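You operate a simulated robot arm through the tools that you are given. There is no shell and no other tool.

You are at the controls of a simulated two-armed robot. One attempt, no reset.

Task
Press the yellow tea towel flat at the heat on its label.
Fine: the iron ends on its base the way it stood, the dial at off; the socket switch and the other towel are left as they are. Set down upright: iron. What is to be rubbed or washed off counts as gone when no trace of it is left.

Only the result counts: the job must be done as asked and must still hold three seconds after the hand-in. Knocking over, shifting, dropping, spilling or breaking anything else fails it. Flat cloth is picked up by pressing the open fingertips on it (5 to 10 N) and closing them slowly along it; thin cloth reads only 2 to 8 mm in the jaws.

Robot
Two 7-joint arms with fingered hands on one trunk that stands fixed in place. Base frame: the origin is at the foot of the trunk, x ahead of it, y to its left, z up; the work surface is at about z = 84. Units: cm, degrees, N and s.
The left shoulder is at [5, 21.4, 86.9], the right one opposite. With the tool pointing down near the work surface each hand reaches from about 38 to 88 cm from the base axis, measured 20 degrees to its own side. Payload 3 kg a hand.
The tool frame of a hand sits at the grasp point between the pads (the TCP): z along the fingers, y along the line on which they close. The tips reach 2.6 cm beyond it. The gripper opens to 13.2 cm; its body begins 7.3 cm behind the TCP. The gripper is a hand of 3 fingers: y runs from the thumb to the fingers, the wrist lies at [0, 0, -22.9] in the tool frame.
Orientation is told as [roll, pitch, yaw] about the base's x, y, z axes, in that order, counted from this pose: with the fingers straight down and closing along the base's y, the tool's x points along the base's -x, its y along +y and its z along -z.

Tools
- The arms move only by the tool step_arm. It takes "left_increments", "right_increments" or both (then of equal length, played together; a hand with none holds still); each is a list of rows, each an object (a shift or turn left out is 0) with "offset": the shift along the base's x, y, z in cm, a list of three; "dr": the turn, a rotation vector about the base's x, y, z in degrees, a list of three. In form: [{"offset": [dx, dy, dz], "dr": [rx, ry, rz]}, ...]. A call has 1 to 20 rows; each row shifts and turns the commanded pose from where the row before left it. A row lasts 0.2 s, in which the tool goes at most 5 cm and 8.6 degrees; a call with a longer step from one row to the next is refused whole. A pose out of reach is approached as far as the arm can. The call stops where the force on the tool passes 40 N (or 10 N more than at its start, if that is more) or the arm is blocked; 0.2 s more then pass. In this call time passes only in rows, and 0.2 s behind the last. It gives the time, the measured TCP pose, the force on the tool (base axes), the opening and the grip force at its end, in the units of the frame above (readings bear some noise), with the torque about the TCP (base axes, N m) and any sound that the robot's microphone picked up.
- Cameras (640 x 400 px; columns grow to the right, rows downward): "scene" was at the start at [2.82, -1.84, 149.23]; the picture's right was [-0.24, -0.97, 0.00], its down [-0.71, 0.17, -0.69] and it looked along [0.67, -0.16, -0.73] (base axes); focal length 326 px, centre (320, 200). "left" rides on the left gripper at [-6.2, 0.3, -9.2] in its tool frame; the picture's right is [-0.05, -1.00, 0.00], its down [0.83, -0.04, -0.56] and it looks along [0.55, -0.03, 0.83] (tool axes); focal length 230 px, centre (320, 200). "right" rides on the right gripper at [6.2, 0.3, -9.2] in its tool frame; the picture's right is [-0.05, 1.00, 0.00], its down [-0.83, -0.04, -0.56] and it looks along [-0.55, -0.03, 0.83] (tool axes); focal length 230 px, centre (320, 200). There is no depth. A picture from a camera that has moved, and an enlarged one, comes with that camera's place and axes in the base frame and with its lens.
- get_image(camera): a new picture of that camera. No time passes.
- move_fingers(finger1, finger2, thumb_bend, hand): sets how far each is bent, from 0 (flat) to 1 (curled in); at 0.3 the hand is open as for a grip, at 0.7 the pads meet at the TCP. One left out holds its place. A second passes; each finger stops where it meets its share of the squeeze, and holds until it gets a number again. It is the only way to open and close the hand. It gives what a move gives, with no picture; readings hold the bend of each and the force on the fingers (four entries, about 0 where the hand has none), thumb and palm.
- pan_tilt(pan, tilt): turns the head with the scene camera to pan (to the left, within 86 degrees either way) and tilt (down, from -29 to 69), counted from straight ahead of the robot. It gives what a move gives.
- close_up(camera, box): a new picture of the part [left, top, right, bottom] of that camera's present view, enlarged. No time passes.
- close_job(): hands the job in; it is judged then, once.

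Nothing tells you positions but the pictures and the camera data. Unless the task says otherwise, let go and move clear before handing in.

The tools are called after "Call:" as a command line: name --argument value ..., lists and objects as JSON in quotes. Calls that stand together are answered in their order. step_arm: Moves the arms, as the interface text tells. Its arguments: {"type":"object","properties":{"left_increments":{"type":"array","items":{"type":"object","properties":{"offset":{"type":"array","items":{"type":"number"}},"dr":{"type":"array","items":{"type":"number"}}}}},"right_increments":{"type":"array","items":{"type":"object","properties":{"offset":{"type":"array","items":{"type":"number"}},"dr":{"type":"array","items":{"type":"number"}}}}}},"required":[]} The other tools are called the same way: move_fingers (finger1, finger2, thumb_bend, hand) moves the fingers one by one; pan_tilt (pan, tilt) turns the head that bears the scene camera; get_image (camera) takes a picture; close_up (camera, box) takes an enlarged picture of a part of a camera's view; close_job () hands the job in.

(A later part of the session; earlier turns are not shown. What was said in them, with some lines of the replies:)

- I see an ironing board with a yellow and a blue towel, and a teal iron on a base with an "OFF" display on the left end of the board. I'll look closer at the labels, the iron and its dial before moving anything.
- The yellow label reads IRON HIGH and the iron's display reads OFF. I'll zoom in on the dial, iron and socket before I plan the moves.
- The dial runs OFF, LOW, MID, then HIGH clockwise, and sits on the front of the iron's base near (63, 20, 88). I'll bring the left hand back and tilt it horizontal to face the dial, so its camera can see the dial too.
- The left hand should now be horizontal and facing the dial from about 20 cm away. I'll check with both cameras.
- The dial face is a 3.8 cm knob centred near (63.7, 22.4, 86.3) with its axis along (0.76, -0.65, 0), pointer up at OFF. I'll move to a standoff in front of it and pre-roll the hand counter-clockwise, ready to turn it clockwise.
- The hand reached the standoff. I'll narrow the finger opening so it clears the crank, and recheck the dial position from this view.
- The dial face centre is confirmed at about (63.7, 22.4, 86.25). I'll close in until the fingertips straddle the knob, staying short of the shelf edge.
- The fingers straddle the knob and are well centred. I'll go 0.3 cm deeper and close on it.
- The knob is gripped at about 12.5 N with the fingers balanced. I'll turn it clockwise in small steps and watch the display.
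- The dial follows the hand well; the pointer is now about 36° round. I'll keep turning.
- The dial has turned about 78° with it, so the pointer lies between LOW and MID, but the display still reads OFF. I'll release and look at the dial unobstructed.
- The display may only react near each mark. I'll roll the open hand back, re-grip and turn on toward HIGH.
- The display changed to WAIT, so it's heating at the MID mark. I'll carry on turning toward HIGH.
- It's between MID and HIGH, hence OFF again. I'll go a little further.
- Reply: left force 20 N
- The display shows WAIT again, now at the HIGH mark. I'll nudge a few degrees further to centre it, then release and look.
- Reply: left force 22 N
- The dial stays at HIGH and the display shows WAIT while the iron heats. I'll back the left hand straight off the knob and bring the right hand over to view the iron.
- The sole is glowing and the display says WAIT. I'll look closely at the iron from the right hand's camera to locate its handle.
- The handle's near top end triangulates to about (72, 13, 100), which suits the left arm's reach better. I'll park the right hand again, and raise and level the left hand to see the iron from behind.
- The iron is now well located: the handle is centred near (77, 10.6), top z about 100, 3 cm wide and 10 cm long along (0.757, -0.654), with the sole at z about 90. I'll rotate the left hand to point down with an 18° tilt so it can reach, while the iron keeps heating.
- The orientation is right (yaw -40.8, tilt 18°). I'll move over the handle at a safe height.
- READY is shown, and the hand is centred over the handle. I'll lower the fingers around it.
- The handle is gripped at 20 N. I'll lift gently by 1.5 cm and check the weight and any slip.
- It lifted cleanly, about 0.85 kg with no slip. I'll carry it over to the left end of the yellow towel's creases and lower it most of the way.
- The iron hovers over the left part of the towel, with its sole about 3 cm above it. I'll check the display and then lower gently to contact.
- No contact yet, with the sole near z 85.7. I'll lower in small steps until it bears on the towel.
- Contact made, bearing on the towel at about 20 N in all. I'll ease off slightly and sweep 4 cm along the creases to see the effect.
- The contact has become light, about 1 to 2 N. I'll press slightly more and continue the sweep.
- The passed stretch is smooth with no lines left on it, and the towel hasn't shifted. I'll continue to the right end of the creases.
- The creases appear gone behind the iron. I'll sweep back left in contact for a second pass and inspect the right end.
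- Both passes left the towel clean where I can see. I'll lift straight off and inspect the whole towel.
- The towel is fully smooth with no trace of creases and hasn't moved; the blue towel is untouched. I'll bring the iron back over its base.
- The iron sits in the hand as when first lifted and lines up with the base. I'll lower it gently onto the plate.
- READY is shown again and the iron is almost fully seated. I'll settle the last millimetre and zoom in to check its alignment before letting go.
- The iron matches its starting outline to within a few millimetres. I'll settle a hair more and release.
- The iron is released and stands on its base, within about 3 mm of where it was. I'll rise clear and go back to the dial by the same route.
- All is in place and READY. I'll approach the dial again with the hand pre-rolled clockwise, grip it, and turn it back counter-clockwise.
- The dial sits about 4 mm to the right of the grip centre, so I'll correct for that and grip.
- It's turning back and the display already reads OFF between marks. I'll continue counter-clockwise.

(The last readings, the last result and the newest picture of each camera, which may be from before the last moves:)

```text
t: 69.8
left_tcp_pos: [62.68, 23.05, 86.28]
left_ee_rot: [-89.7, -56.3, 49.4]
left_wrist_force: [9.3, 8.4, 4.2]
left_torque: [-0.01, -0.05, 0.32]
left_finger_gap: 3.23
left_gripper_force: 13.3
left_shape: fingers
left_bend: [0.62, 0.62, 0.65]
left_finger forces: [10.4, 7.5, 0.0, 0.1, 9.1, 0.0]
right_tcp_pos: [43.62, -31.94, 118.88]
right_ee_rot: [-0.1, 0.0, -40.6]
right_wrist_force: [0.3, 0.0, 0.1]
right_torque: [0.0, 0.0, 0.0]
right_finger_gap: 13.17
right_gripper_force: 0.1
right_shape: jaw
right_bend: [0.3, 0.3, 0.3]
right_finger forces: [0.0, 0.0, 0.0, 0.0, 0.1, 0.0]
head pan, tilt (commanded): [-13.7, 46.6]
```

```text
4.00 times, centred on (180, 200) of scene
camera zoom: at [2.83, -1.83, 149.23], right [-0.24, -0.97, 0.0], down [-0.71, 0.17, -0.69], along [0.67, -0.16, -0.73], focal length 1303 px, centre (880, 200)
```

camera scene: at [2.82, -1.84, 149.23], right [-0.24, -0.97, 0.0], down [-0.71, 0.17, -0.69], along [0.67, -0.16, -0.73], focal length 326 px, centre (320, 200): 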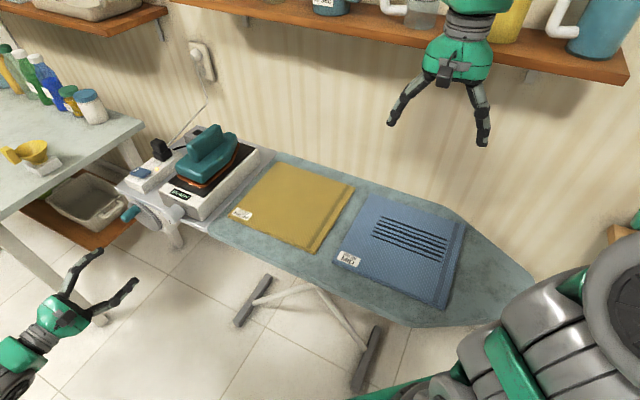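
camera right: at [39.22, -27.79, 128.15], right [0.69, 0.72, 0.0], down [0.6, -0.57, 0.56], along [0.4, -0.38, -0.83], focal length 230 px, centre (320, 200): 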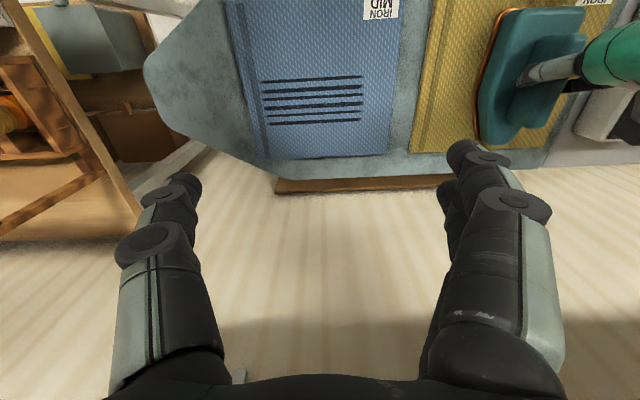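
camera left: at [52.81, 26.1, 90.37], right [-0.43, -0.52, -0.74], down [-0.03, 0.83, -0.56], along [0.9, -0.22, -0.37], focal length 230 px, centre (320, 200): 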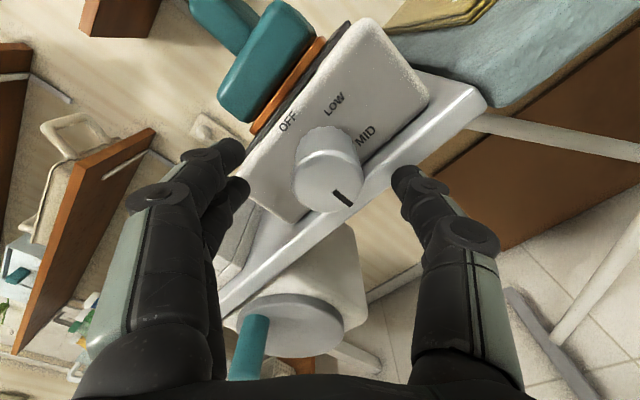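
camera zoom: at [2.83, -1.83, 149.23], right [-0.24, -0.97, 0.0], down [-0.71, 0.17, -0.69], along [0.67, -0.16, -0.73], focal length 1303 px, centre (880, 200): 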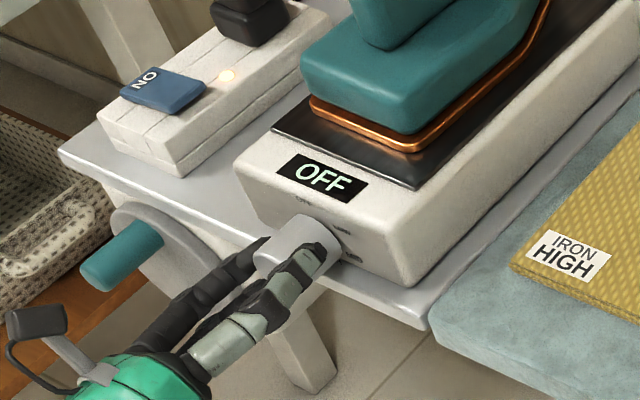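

Halfway back, with the pointer at about 80°. I'll release, roll the open hand back, re-grip and do the second half.

Call:
move_fingers --hand "left" --finger1 0.46 --finger2 0.46 --thumb_bend 0.46

Call:
step_arm --left_increments '[{"dr": [5.83, -4.94, 0]}, {"dr": [5.83, -4.94, 0]}, {"dr": [5.83, -4.94, 0]}, {"dr": [5.83, -4.94, 0]}, {"dr": [5.83, -4.94, 0]}, {"dr": [5.83, -4.94, 0]}, {"dr": [5.83, -4.94, 0]}, {"dr": [5.83, -4.94, 0]}, {"dr": [5.83, -4.94, 0]}, {"dr": [5.83, -4.94, 0]}, {"dr": [5.83, -4.94, 0]}, {"offset": [0, 0, 0]}]'

Call:
close_up --camera "left" --box '[210, 70, 450, 220]'

Call:
close_up --camera "scene" --box '[100, 150, 260, 250]'

```text
t: 70.8
left_tcp_pos: [62.66, 23.08, 86.4]
left_ee_rot: [-89.5, -56.4, 49.5]
left_wrist_force: [-0.6, -0.2, -0.1]
left_torque: [0.01, 0.02, -0.01]
left_finger_gap: 8.05
left_gripper_force: 0.0
left_shape: fingers
left_bend: [0.46, 0.46, 0.46]
left_finger forces: [0.0, 0.0, 0.0, 0.0, 0.0, 0.0]
right_tcp_pos: [43.61, -32.06, 118.93]
right_ee_rot: [0.0, 0.0, -40.7]
right_wrist_force: [0.2, -0.5, -0.1]
right_torque: [0.01, 0.02, 0.0]
right_finger_gap: 13.19
right_gripper_force: 0.0
right_shape: jaw
right_bend: [0.3, 0.3, 0.3]
right_finger forces: [0.0, 0.0, 0.0, 0.0, 0.0, 0.0]
head pan, tilt (commanded): [-13.7, 46.6]
```

```text
t: 73.4
left_tcp_pos: [62.71, 23.02, 86.22]
left_ee_rot: [90.1, -39.4, -130.0]
left_wrist_force: [0.2, 0.0, 0.0]
left_torque: [0.0, 0.0, -0.05]
left_finger_gap: 8.06
left_gripper_force: 0.0
left_shape: fingers
left_bend: [0.46, 0.46, 0.46]
left_finger forces: [0.0, 0.0, 0.0, 0.0, 0.1, 0.0]
right_tcp_pos: [43.64, -32.08, 118.86]
right_ee_rot: [0.0, 0.0, -40.8]
right_wrist_force: [0.4, 0.2, 0.3]
right_torque: [0.02, 0.0, 0.0]
right_finger_gap: 13.19
right_gripper_force: 0.0
right_shape: jaw
right_bend: [0.3, 0.3, 0.3]
right_finger forces: [0.1, 0.1, 0.1, 0.1, 0.0, 0.0]
head pan, tilt (commanded): [-13.7, 46.6]
```

```text
2.67 times, centred on (330, 145) of left
camera zoom: at [52.63, 25.46, 90.3], right [-0.43, -0.52, -0.74], down [-0.03, 0.83, -0.56], along [0.9, -0.22, -0.37], focal length 614 px, centre (293, 347)
```

zoom: 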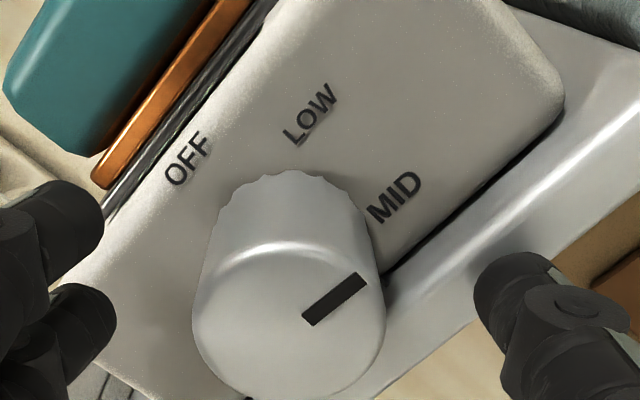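

```text
4.00 times, centred on (180, 200) of scene
camera zoom: at [2.82, -1.84, 149.23], right [-0.24, -0.97, 0.0], down [-0.71, 0.17, -0.69], along [0.67, -0.16, -0.73], focal length 1303 px, centre (880, 200)
```

zoom: 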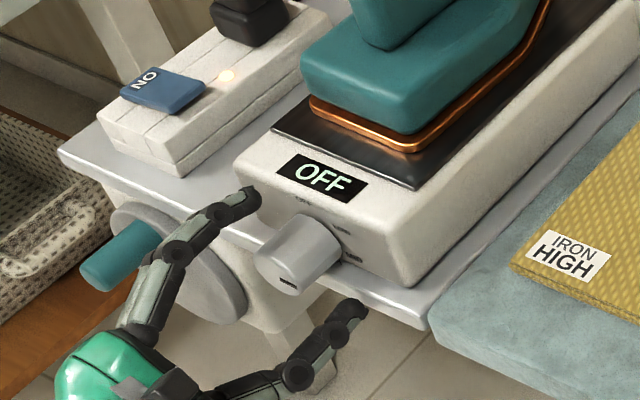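

Call:
move_fingers --hand "left" --finger1 0.7 --finger2 0.7 --thumb_bend 0.7

Call:
step_arm --left_increments '[{"dr": [-4.58, 3.88, 0]}, {"dr": [-4.58, 3.88, 0]}, {"dr": [-4.58, 3.88, 0]}, {"dr": [-4.58, 3.88, 0]}, {"dr": [-4.58, 3.88, 0]}, {"dr": [-4.58, 3.88, 0]}, {"dr": [-4.58, 3.88, 0]}, {"dr": [-4.58, 3.88, 0]}, {"dr": [-4.58, 3.88, 0]}, {"dr": [-4.58, 3.88, 0]}, {"dr": [-4.58, 3.88, 0]}, {"dr": [-4.58, 3.88, 0]}, {"dr": [-4.58, 3.88, 0]}, {"offset": [0, 0, 0]}]'

Call:
close_up --camera "left" --box '[210, 70, 450, 220]'

Call:
close_up --camera "scene" --box '[150, 180, 220, 224]'

```text
t: 74.4
left_tcp_pos: [62.68, 23.02, 86.23]
left_ee_rot: [90.0, -39.6, -130.1]
left_wrist_force: [3.3, -4.1, 1.0]
left_torque: [-0.03, -0.03, 0.01]
left_finger_gap: 3.2
left_gripper_force: 12.4
left_shape: fingers
left_bend: [0.62, 0.61, 0.64]
left_finger forces: [6.1, 7.1, 0.1, 0.0, 12.3, 0.0]
right_tcp_pos: [43.59, -32.09, 118.91]
right_ee_rot: [0.0, 0.0, -40.6]
right_wrist_force: [-0.7, 0.4, -0.2]
right_torque: [0.0, 0.01, 0.0]
right_finger_gap: 13.19
right_gripper_force: 0.0
right_shape: jaw
right_bend: [0.3, 0.3, 0.3]
right_finger forces: [0.0, 0.1, 0.0, 0.0, 0.1, 0.0]
head pan, tilt (commanded): [-13.7, 46.6]
```

```text
t: 77.4
left_tcp_pos: [62.76, 23.12, 86.53]
left_ee_rot: [-89.6, -62.4, 49.5]
left_wrist_force: [9.9, 3.5, 11.1]
left_torque: [-0.07, -0.2, 0.22]
left_finger_gap: 3.21
left_gripper_force: 14.7
left_shape: fingers
left_bend: [0.61, 0.61, 0.64]
left_finger forces: [10.8, 6.0, 0.1, 0.1, 11.7, 0.1]
right_tcp_pos: [43.58, -32.02, 119.02]
right_ee_rot: [-0.1, -0.1, -40.7]
right_wrist_force: [-1.0, 0.3, -0.4]
right_torque: [0.02, -0.04, 0.0]
right_finger_gap: 13.19
right_gripper_force: 0.2
right_shape: jaw
right_bend: [0.3, 0.3, 0.3]
right_finger forces: [0.0, 0.0, 0.1, 0.0, 0.0, 0.0]
head pan, tilt (commanded): [-13.7, 46.6]
```

```text
2.67 times, centred on (330, 145) of left
camera zoom: at [57.62, 31.37, 91.59], right [-0.55, -0.66, 0.51], down [-0.7, 0.04, -0.71], along [0.45, -0.75, -0.48], focal length 614 px, centre (293, 347)
```

zoom: 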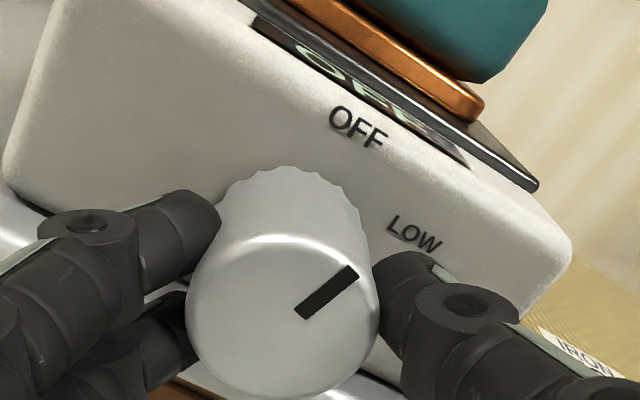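

```text
9.09 times, centred on (185, 202) of scene
camera zoom: at [2.82, -1.84, 149.23], right [-0.24, -0.97, 0.0], down [-0.71, 0.17, -0.69], along [0.67, -0.16, -0.73], focal length 2961 px, centre (1547, 182)
```

zoom: 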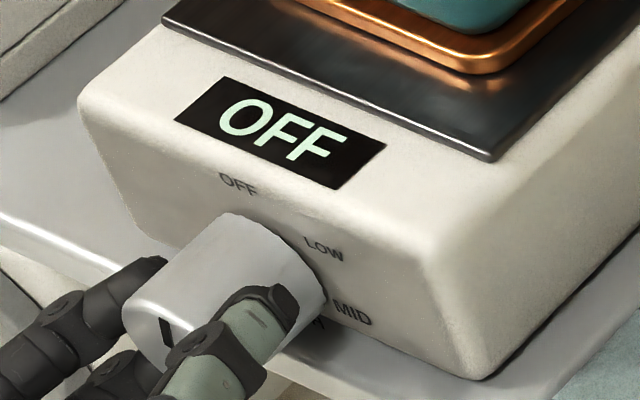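

Nearly at OFF; the pointer still seems about 8° clockwise of its start. I'll fine-tune.

Call:
step_arm --left_increments '[{"dr": [-4.58, 3.88, 0]}, {"offset": [0, 0, 0]}]'

Call:
close_up --camera "left" --box '[210, 70, 450, 220]'

Call:
close_up --camera "scene" --box '[150, 180, 220, 224]'

```text
t: 78.0
left_tcp_pos: [62.73, 23.05, 86.4]
left_ee_rot: [-89.6, -56.4, 49.4]
left_wrist_force: [10.1, 6.4, 9.8]
left_torque: [-0.11, -0.17, 0.29]
left_finger_gap: 3.25
left_gripper_force: 14.1
left_shape: fingers
left_bend: [0.61, 0.61, 0.64]
left_finger forces: [11.7, 6.0, 0.1, 0.1, 10.2, 0.1]
right_tcp_pos: [43.61, -32.08, 119.0]
right_ee_rot: [0.0, 0.0, -40.7]
right_wrist_force: [-0.7, -0.3, -0.6]
right_torque: [0.0, -0.01, 0.0]
right_finger_gap: 13.19
right_gripper_force: 0.0
right_shape: jaw
right_bend: [0.3, 0.3, 0.3]
right_finger forces: [0.0, 0.0, 0.0, 0.0, 0.1, 0.1]
head pan, tilt (commanded): [-13.7, 46.6]
```

```text
2.67 times, centred on (330, 145) of left
camera zoom: at [57.96, 31.76, 91.23], right [-0.52, -0.62, 0.6], down [-0.75, -0.02, -0.67], along [0.42, -0.79, -0.45], focal length 614 px, centre (293, 347)
```

zoom: 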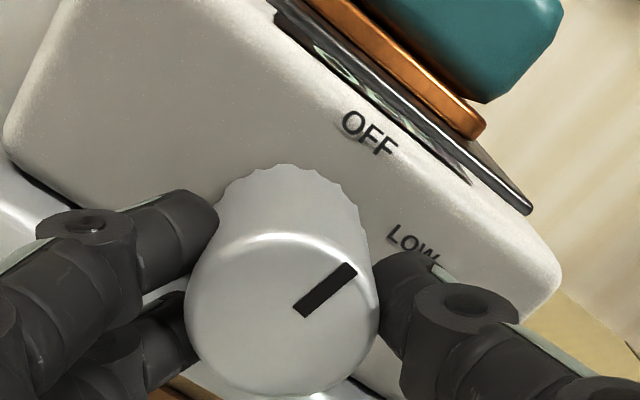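

```text
9.09 times, centred on (185, 202) of scene
camera zoom: at [2.82, -1.83, 149.23], right [-0.24, -0.97, 0.0], down [-0.71, 0.17, -0.69], along [0.67, -0.16, -0.73], focal length 2961 px, centre (1547, 182)
```

zoom: 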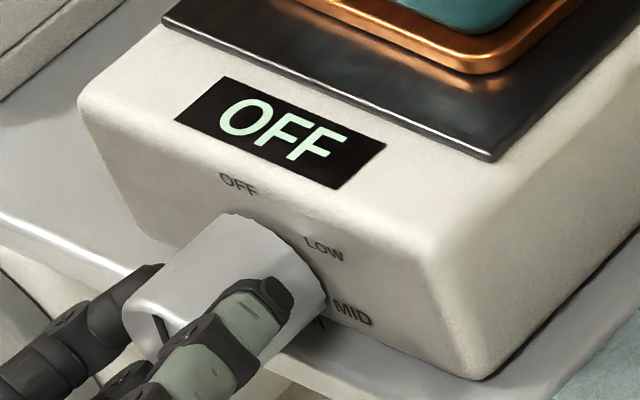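

I'll release and check the pointer unobstructed against its starting view.

Call:
move_fingers --hand "left" --finger1 0.46 --finger2 0.46 --thumb_bend 0.46

Call:
close_up --camera "scene" --box '[150, 180, 220, 224]'

Call:
close_up --camera "left" --box '[240, 70, 400, 220]'

```text
t: 79.0
left_tcp_pos: [62.85, 22.92, 86.38]
left_ee_rot: [-89.6, -56.4, 49.4]
left_wrist_force: [-0.9, -0.6, 0.6]
left_torque: [0.03, 0.03, -0.01]
left_finger_gap: 8.06
left_gripper_force: 0.1
left_shape: fingers
left_bend: [0.46, 0.46, 0.46]
left_finger forces: [0.0, 0.1, 0.0, 0.1, 0.1, 0.0]
right_tcp_pos: [43.61, -32.05, 118.95]
right_ee_rot: [-0.1, 0.0, -40.6]
right_wrist_force: [-0.3, -0.6, 0.6]
right_torque: [0.01, 0.01, -0.04]
right_finger_gap: 13.18
right_gripper_force: 0.0
right_shape: jaw
right_bend: [0.3, 0.3, 0.3]
right_finger forces: [0.0, 0.0, 0.1, 0.0, 0.0, 0.0]
head pan, tilt (commanded): [-13.7, 46.6]
```

```text
9.09 times, centred on (185, 202) of scene
camera zoom: at [2.82, -1.84, 149.23], right [-0.24, -0.97, 0.0], down [-0.71, 0.17, -0.69], along [0.67, -0.16, -0.73], focal length 2961 px, centre (1547, 182)
```

zoom: 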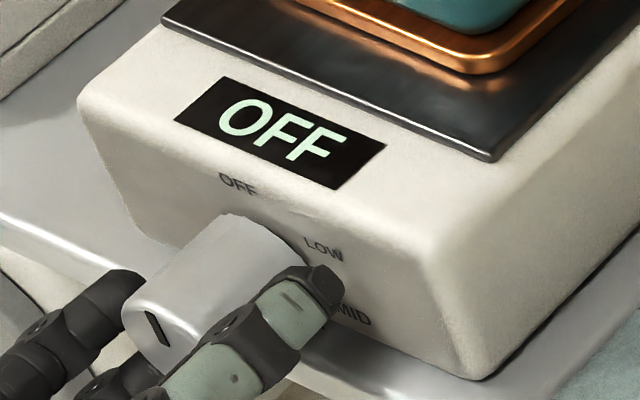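

```text
2.67 times, centred on (320, 145) of left
camera zoom: at [57.95, 31.71, 91.23], right [-0.52, -0.62, 0.6], down [-0.75, -0.02, -0.67], along [0.42, -0.79, -0.45], focal length 614 px, centre (320, 347)
```

zoom: 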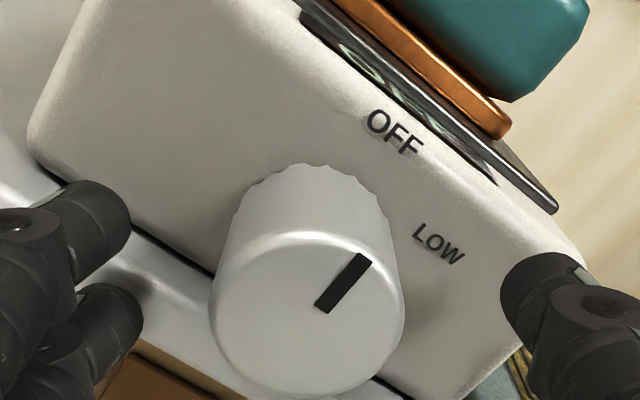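

On release the dial clicked home, and the pointer mark now matches its starting OFF position exactly. I'll back the hand straight off and clear.

Call:
step_arm --left_increments '[{"offset": [-1.52, 1.3, 0]}, {"offset": [-2.28, 1.95, 0]}, {"offset": [-2.28, 1.95, 0]}, {"offset": [-2.28, 1.95, 0]}, {"offset": [-2.28, 1.95, 0]}, {"offset": [-2.28, 1.95, 0]}, {"offset": [-0.5, 0, 3], "dr": [5.1, -4.3, 0]}, {"offset": [-0.5, 0, 3], "dr": [5.1, -4.3, 0]}, {"offset": [-0.5, 0, 3], "dr": [5.1, -4.3, 0]}, {"offset": [-0.5, 0, 3], "dr": [5.1, -4.3, 0]}, {"offset": [-0.5, 0, 3], "dr": [5.1, -4.3, 0]}, {"offset": [0, 0, 0]}]'

Call:
get_image --camera "left"

Call:
close_up --camera "left" --box '[220, 100, 420, 225]'

Call:
get_image --camera "scene"

Call:
close_up --camera "scene" --box '[110, 110, 270, 225]'

Call:
close_up --camera "scene" --box '[200, 150, 480, 320]'

```text
t: 81.6
left_tcp_pos: [47.28, 34.05, 101.32]
left_ee_rot: [-20.3, -89.7, -19.8]
left_wrist_force: [0.1, 0.3, -0.2]
left_torque: [-0.02, -0.02, 0.02]
left_finger_gap: 8.08
left_gripper_force: 0.0
left_shape: fingers
left_bend: [0.46, 0.46, 0.46]
left_finger forces: [0.0, 0.0, 0.1, 0.1, 0.0, 0.0]
right_tcp_pos: [43.58, -32.03, 118.81]
right_ee_rot: [0.0, 0.1, -40.8]
right_wrist_force: [0.0, -0.3, 0.3]
right_torque: [-0.01, -0.02, -0.05]
right_finger_gap: 13.21
right_gripper_force: 0.1
right_shape: jaw
right_bend: [0.3, 0.3, 0.3]
right_finger forces: [0.1, 0.0, 0.0, 0.0, 0.1, 0.1]
head pan, tilt (commanded): [-13.7, 46.6]
```

```text
taken
camera left: at [40.33, 40.36, 107.36], right [-0.64, -0.76, 0.05], down [-0.46, 0.33, -0.83], along [0.62, -0.56, -0.56], focal length 230 px, centre (320, 200)
```

left: 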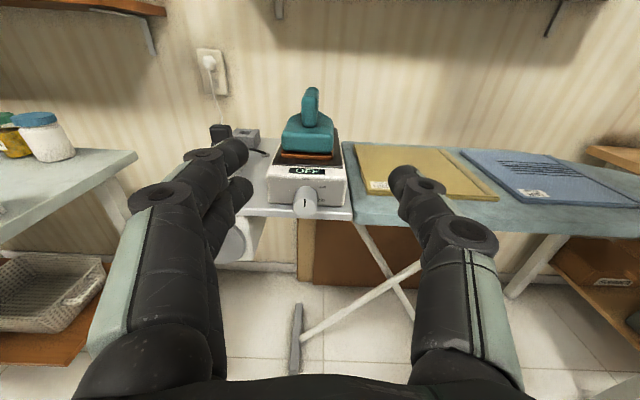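

```text
3.20 times, centred on (320, 162) of left
camera zoom: at [40.33, 40.36, 107.36], right [-0.64, -0.76, 0.05], down [-0.46, 0.33, -0.83], along [0.62, -0.56, -0.56], focal length 736 px, centre (320, 320)
```

zoom: 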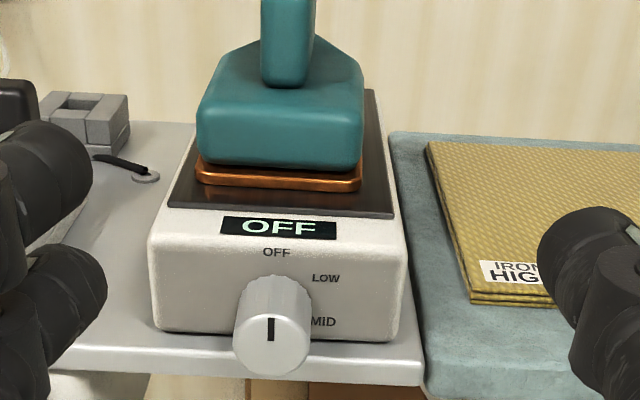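

```text
taken
camera scene: at [2.82, -1.84, 149.23], right [-0.24, -0.97, 0.0], down [-0.71, 0.17, -0.69], along [0.67, -0.16, -0.73], focal length 326 px, centre (320, 200)
```

scene: 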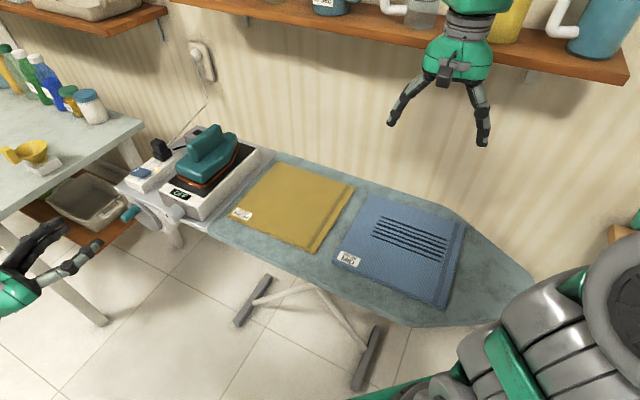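

```text
3.48 times, centred on (190, 168) of scene
camera zoom: at [2.82, -1.84, 149.23], right [-0.24, -0.97, 0.0], down [-0.71, 0.17, -0.69], along [0.67, -0.16, -0.73], focal length 1133 px, centre (772, 313)
```

zoom: 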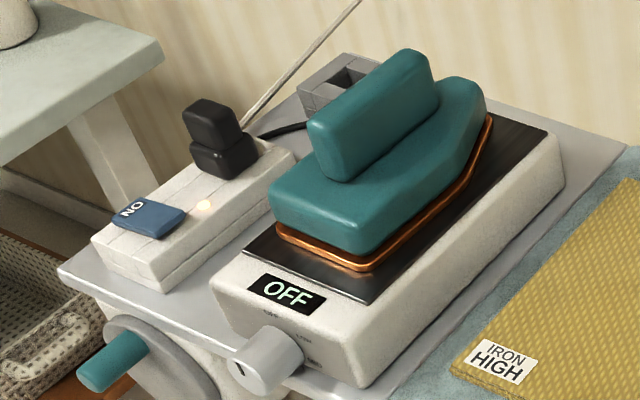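

```text
2.29 times, centred on (340, 235) of scene
camera zoom: at [2.82, -1.84, 149.23], right [-0.24, -0.97, 0.0], down [-0.71, 0.17, -0.69], along [0.67, -0.16, -0.73], focal length 744 px, centre (274, 120)
```

zoom: 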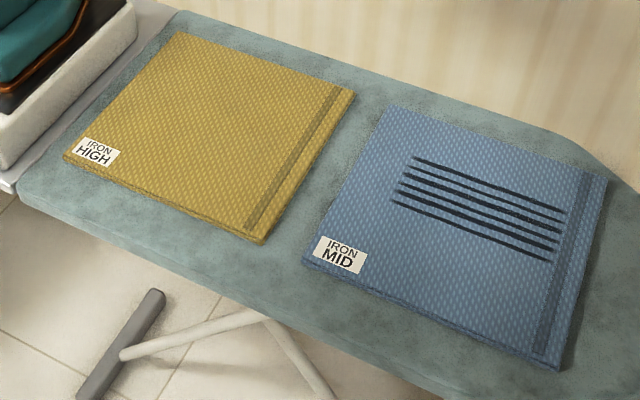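

Everything looks right: dial at OFF, iron on its base, towels in place. One last close look at the pressed area for any remaining trace.

Call:
close_up --camera "scene" --box '[225, 155, 360, 255]'

Call:
get_image --camera "right"

Call:
close_up --camera "right" --box '[390, 0, 610, 160]'

```text
4.00 times, centred on (292, 205) of scene
camera zoom: at [2.82, -1.84, 149.23], right [-0.24, -0.97, 0.0], down [-0.71, 0.17, -0.69], along [0.67, -0.16, -0.73], focal length 1303 px, centre (430, 180)
```

zoom: 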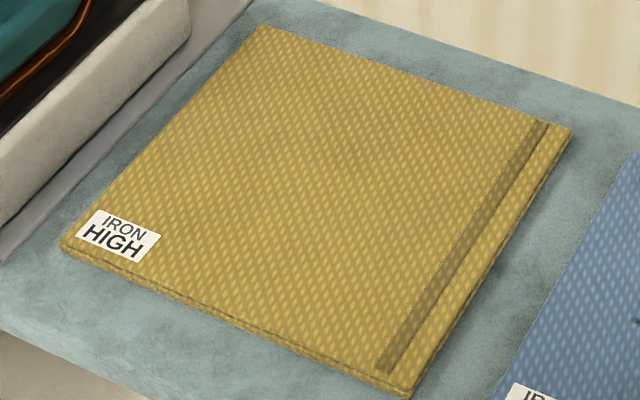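

```text
taken
camera right: at [39.21, -27.79, 128.15], right [0.69, 0.72, 0.0], down [0.6, -0.57, 0.56], along [0.4, -0.38, -0.83], focal length 230 px, centre (320, 200)
```

right: 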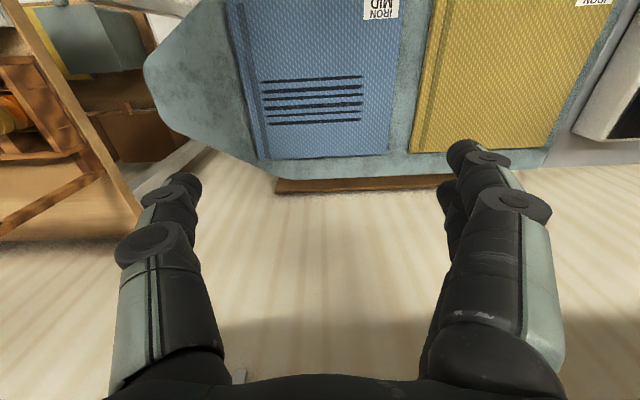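

```text
2.50 times, centred on (500, 80) of right
camera zoom: at [39.21, -27.79, 128.15], right [0.69, 0.72, 0.0], down [0.6, -0.57, 0.56], along [0.4, -0.38, -0.83], focal length 575 px, centre (-130, 500)
```

zoom: 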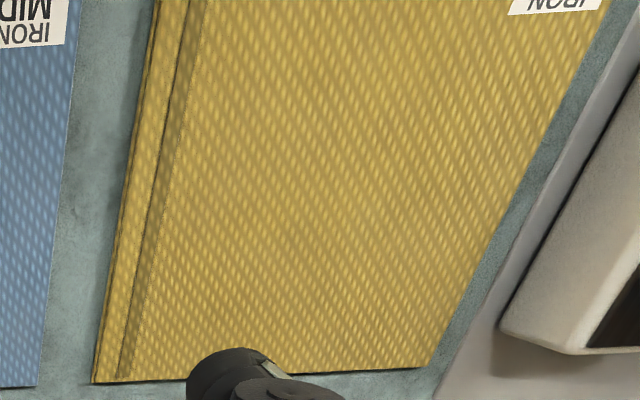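

The yellow towel is flat with no crease left; what remains is its woven hem stripe, which the blue towel has too. The iron stands on its base with the dial and display at OFF, the socket switch and blue towel are untouched, and both hands are clear, so I'm handing in.

Call:
close_job

```text
The job is handed in.
```

The yellow tea towel is pressed flat at HIGH, the heat on its label. In the final close-ups no crease is visible, and the towel has not moved.

- **Iron:** it is back on its base, upright, about 3 mm off to one side of where it first stood. The sole still looked hot at hand-in.
- **Dial:** it is back at OFF, and the display reads OFF. On the way to HIGH it passed briefly through the other settings, but I pressed only after the display showed READY at HIGH. The display switched to WAIT while the iron was off its base, and READY came back when I returned it.
- **Left as they were:** the socket switch is still on, and the blue towel is untouched.

Both hands are empty and clear of everything.
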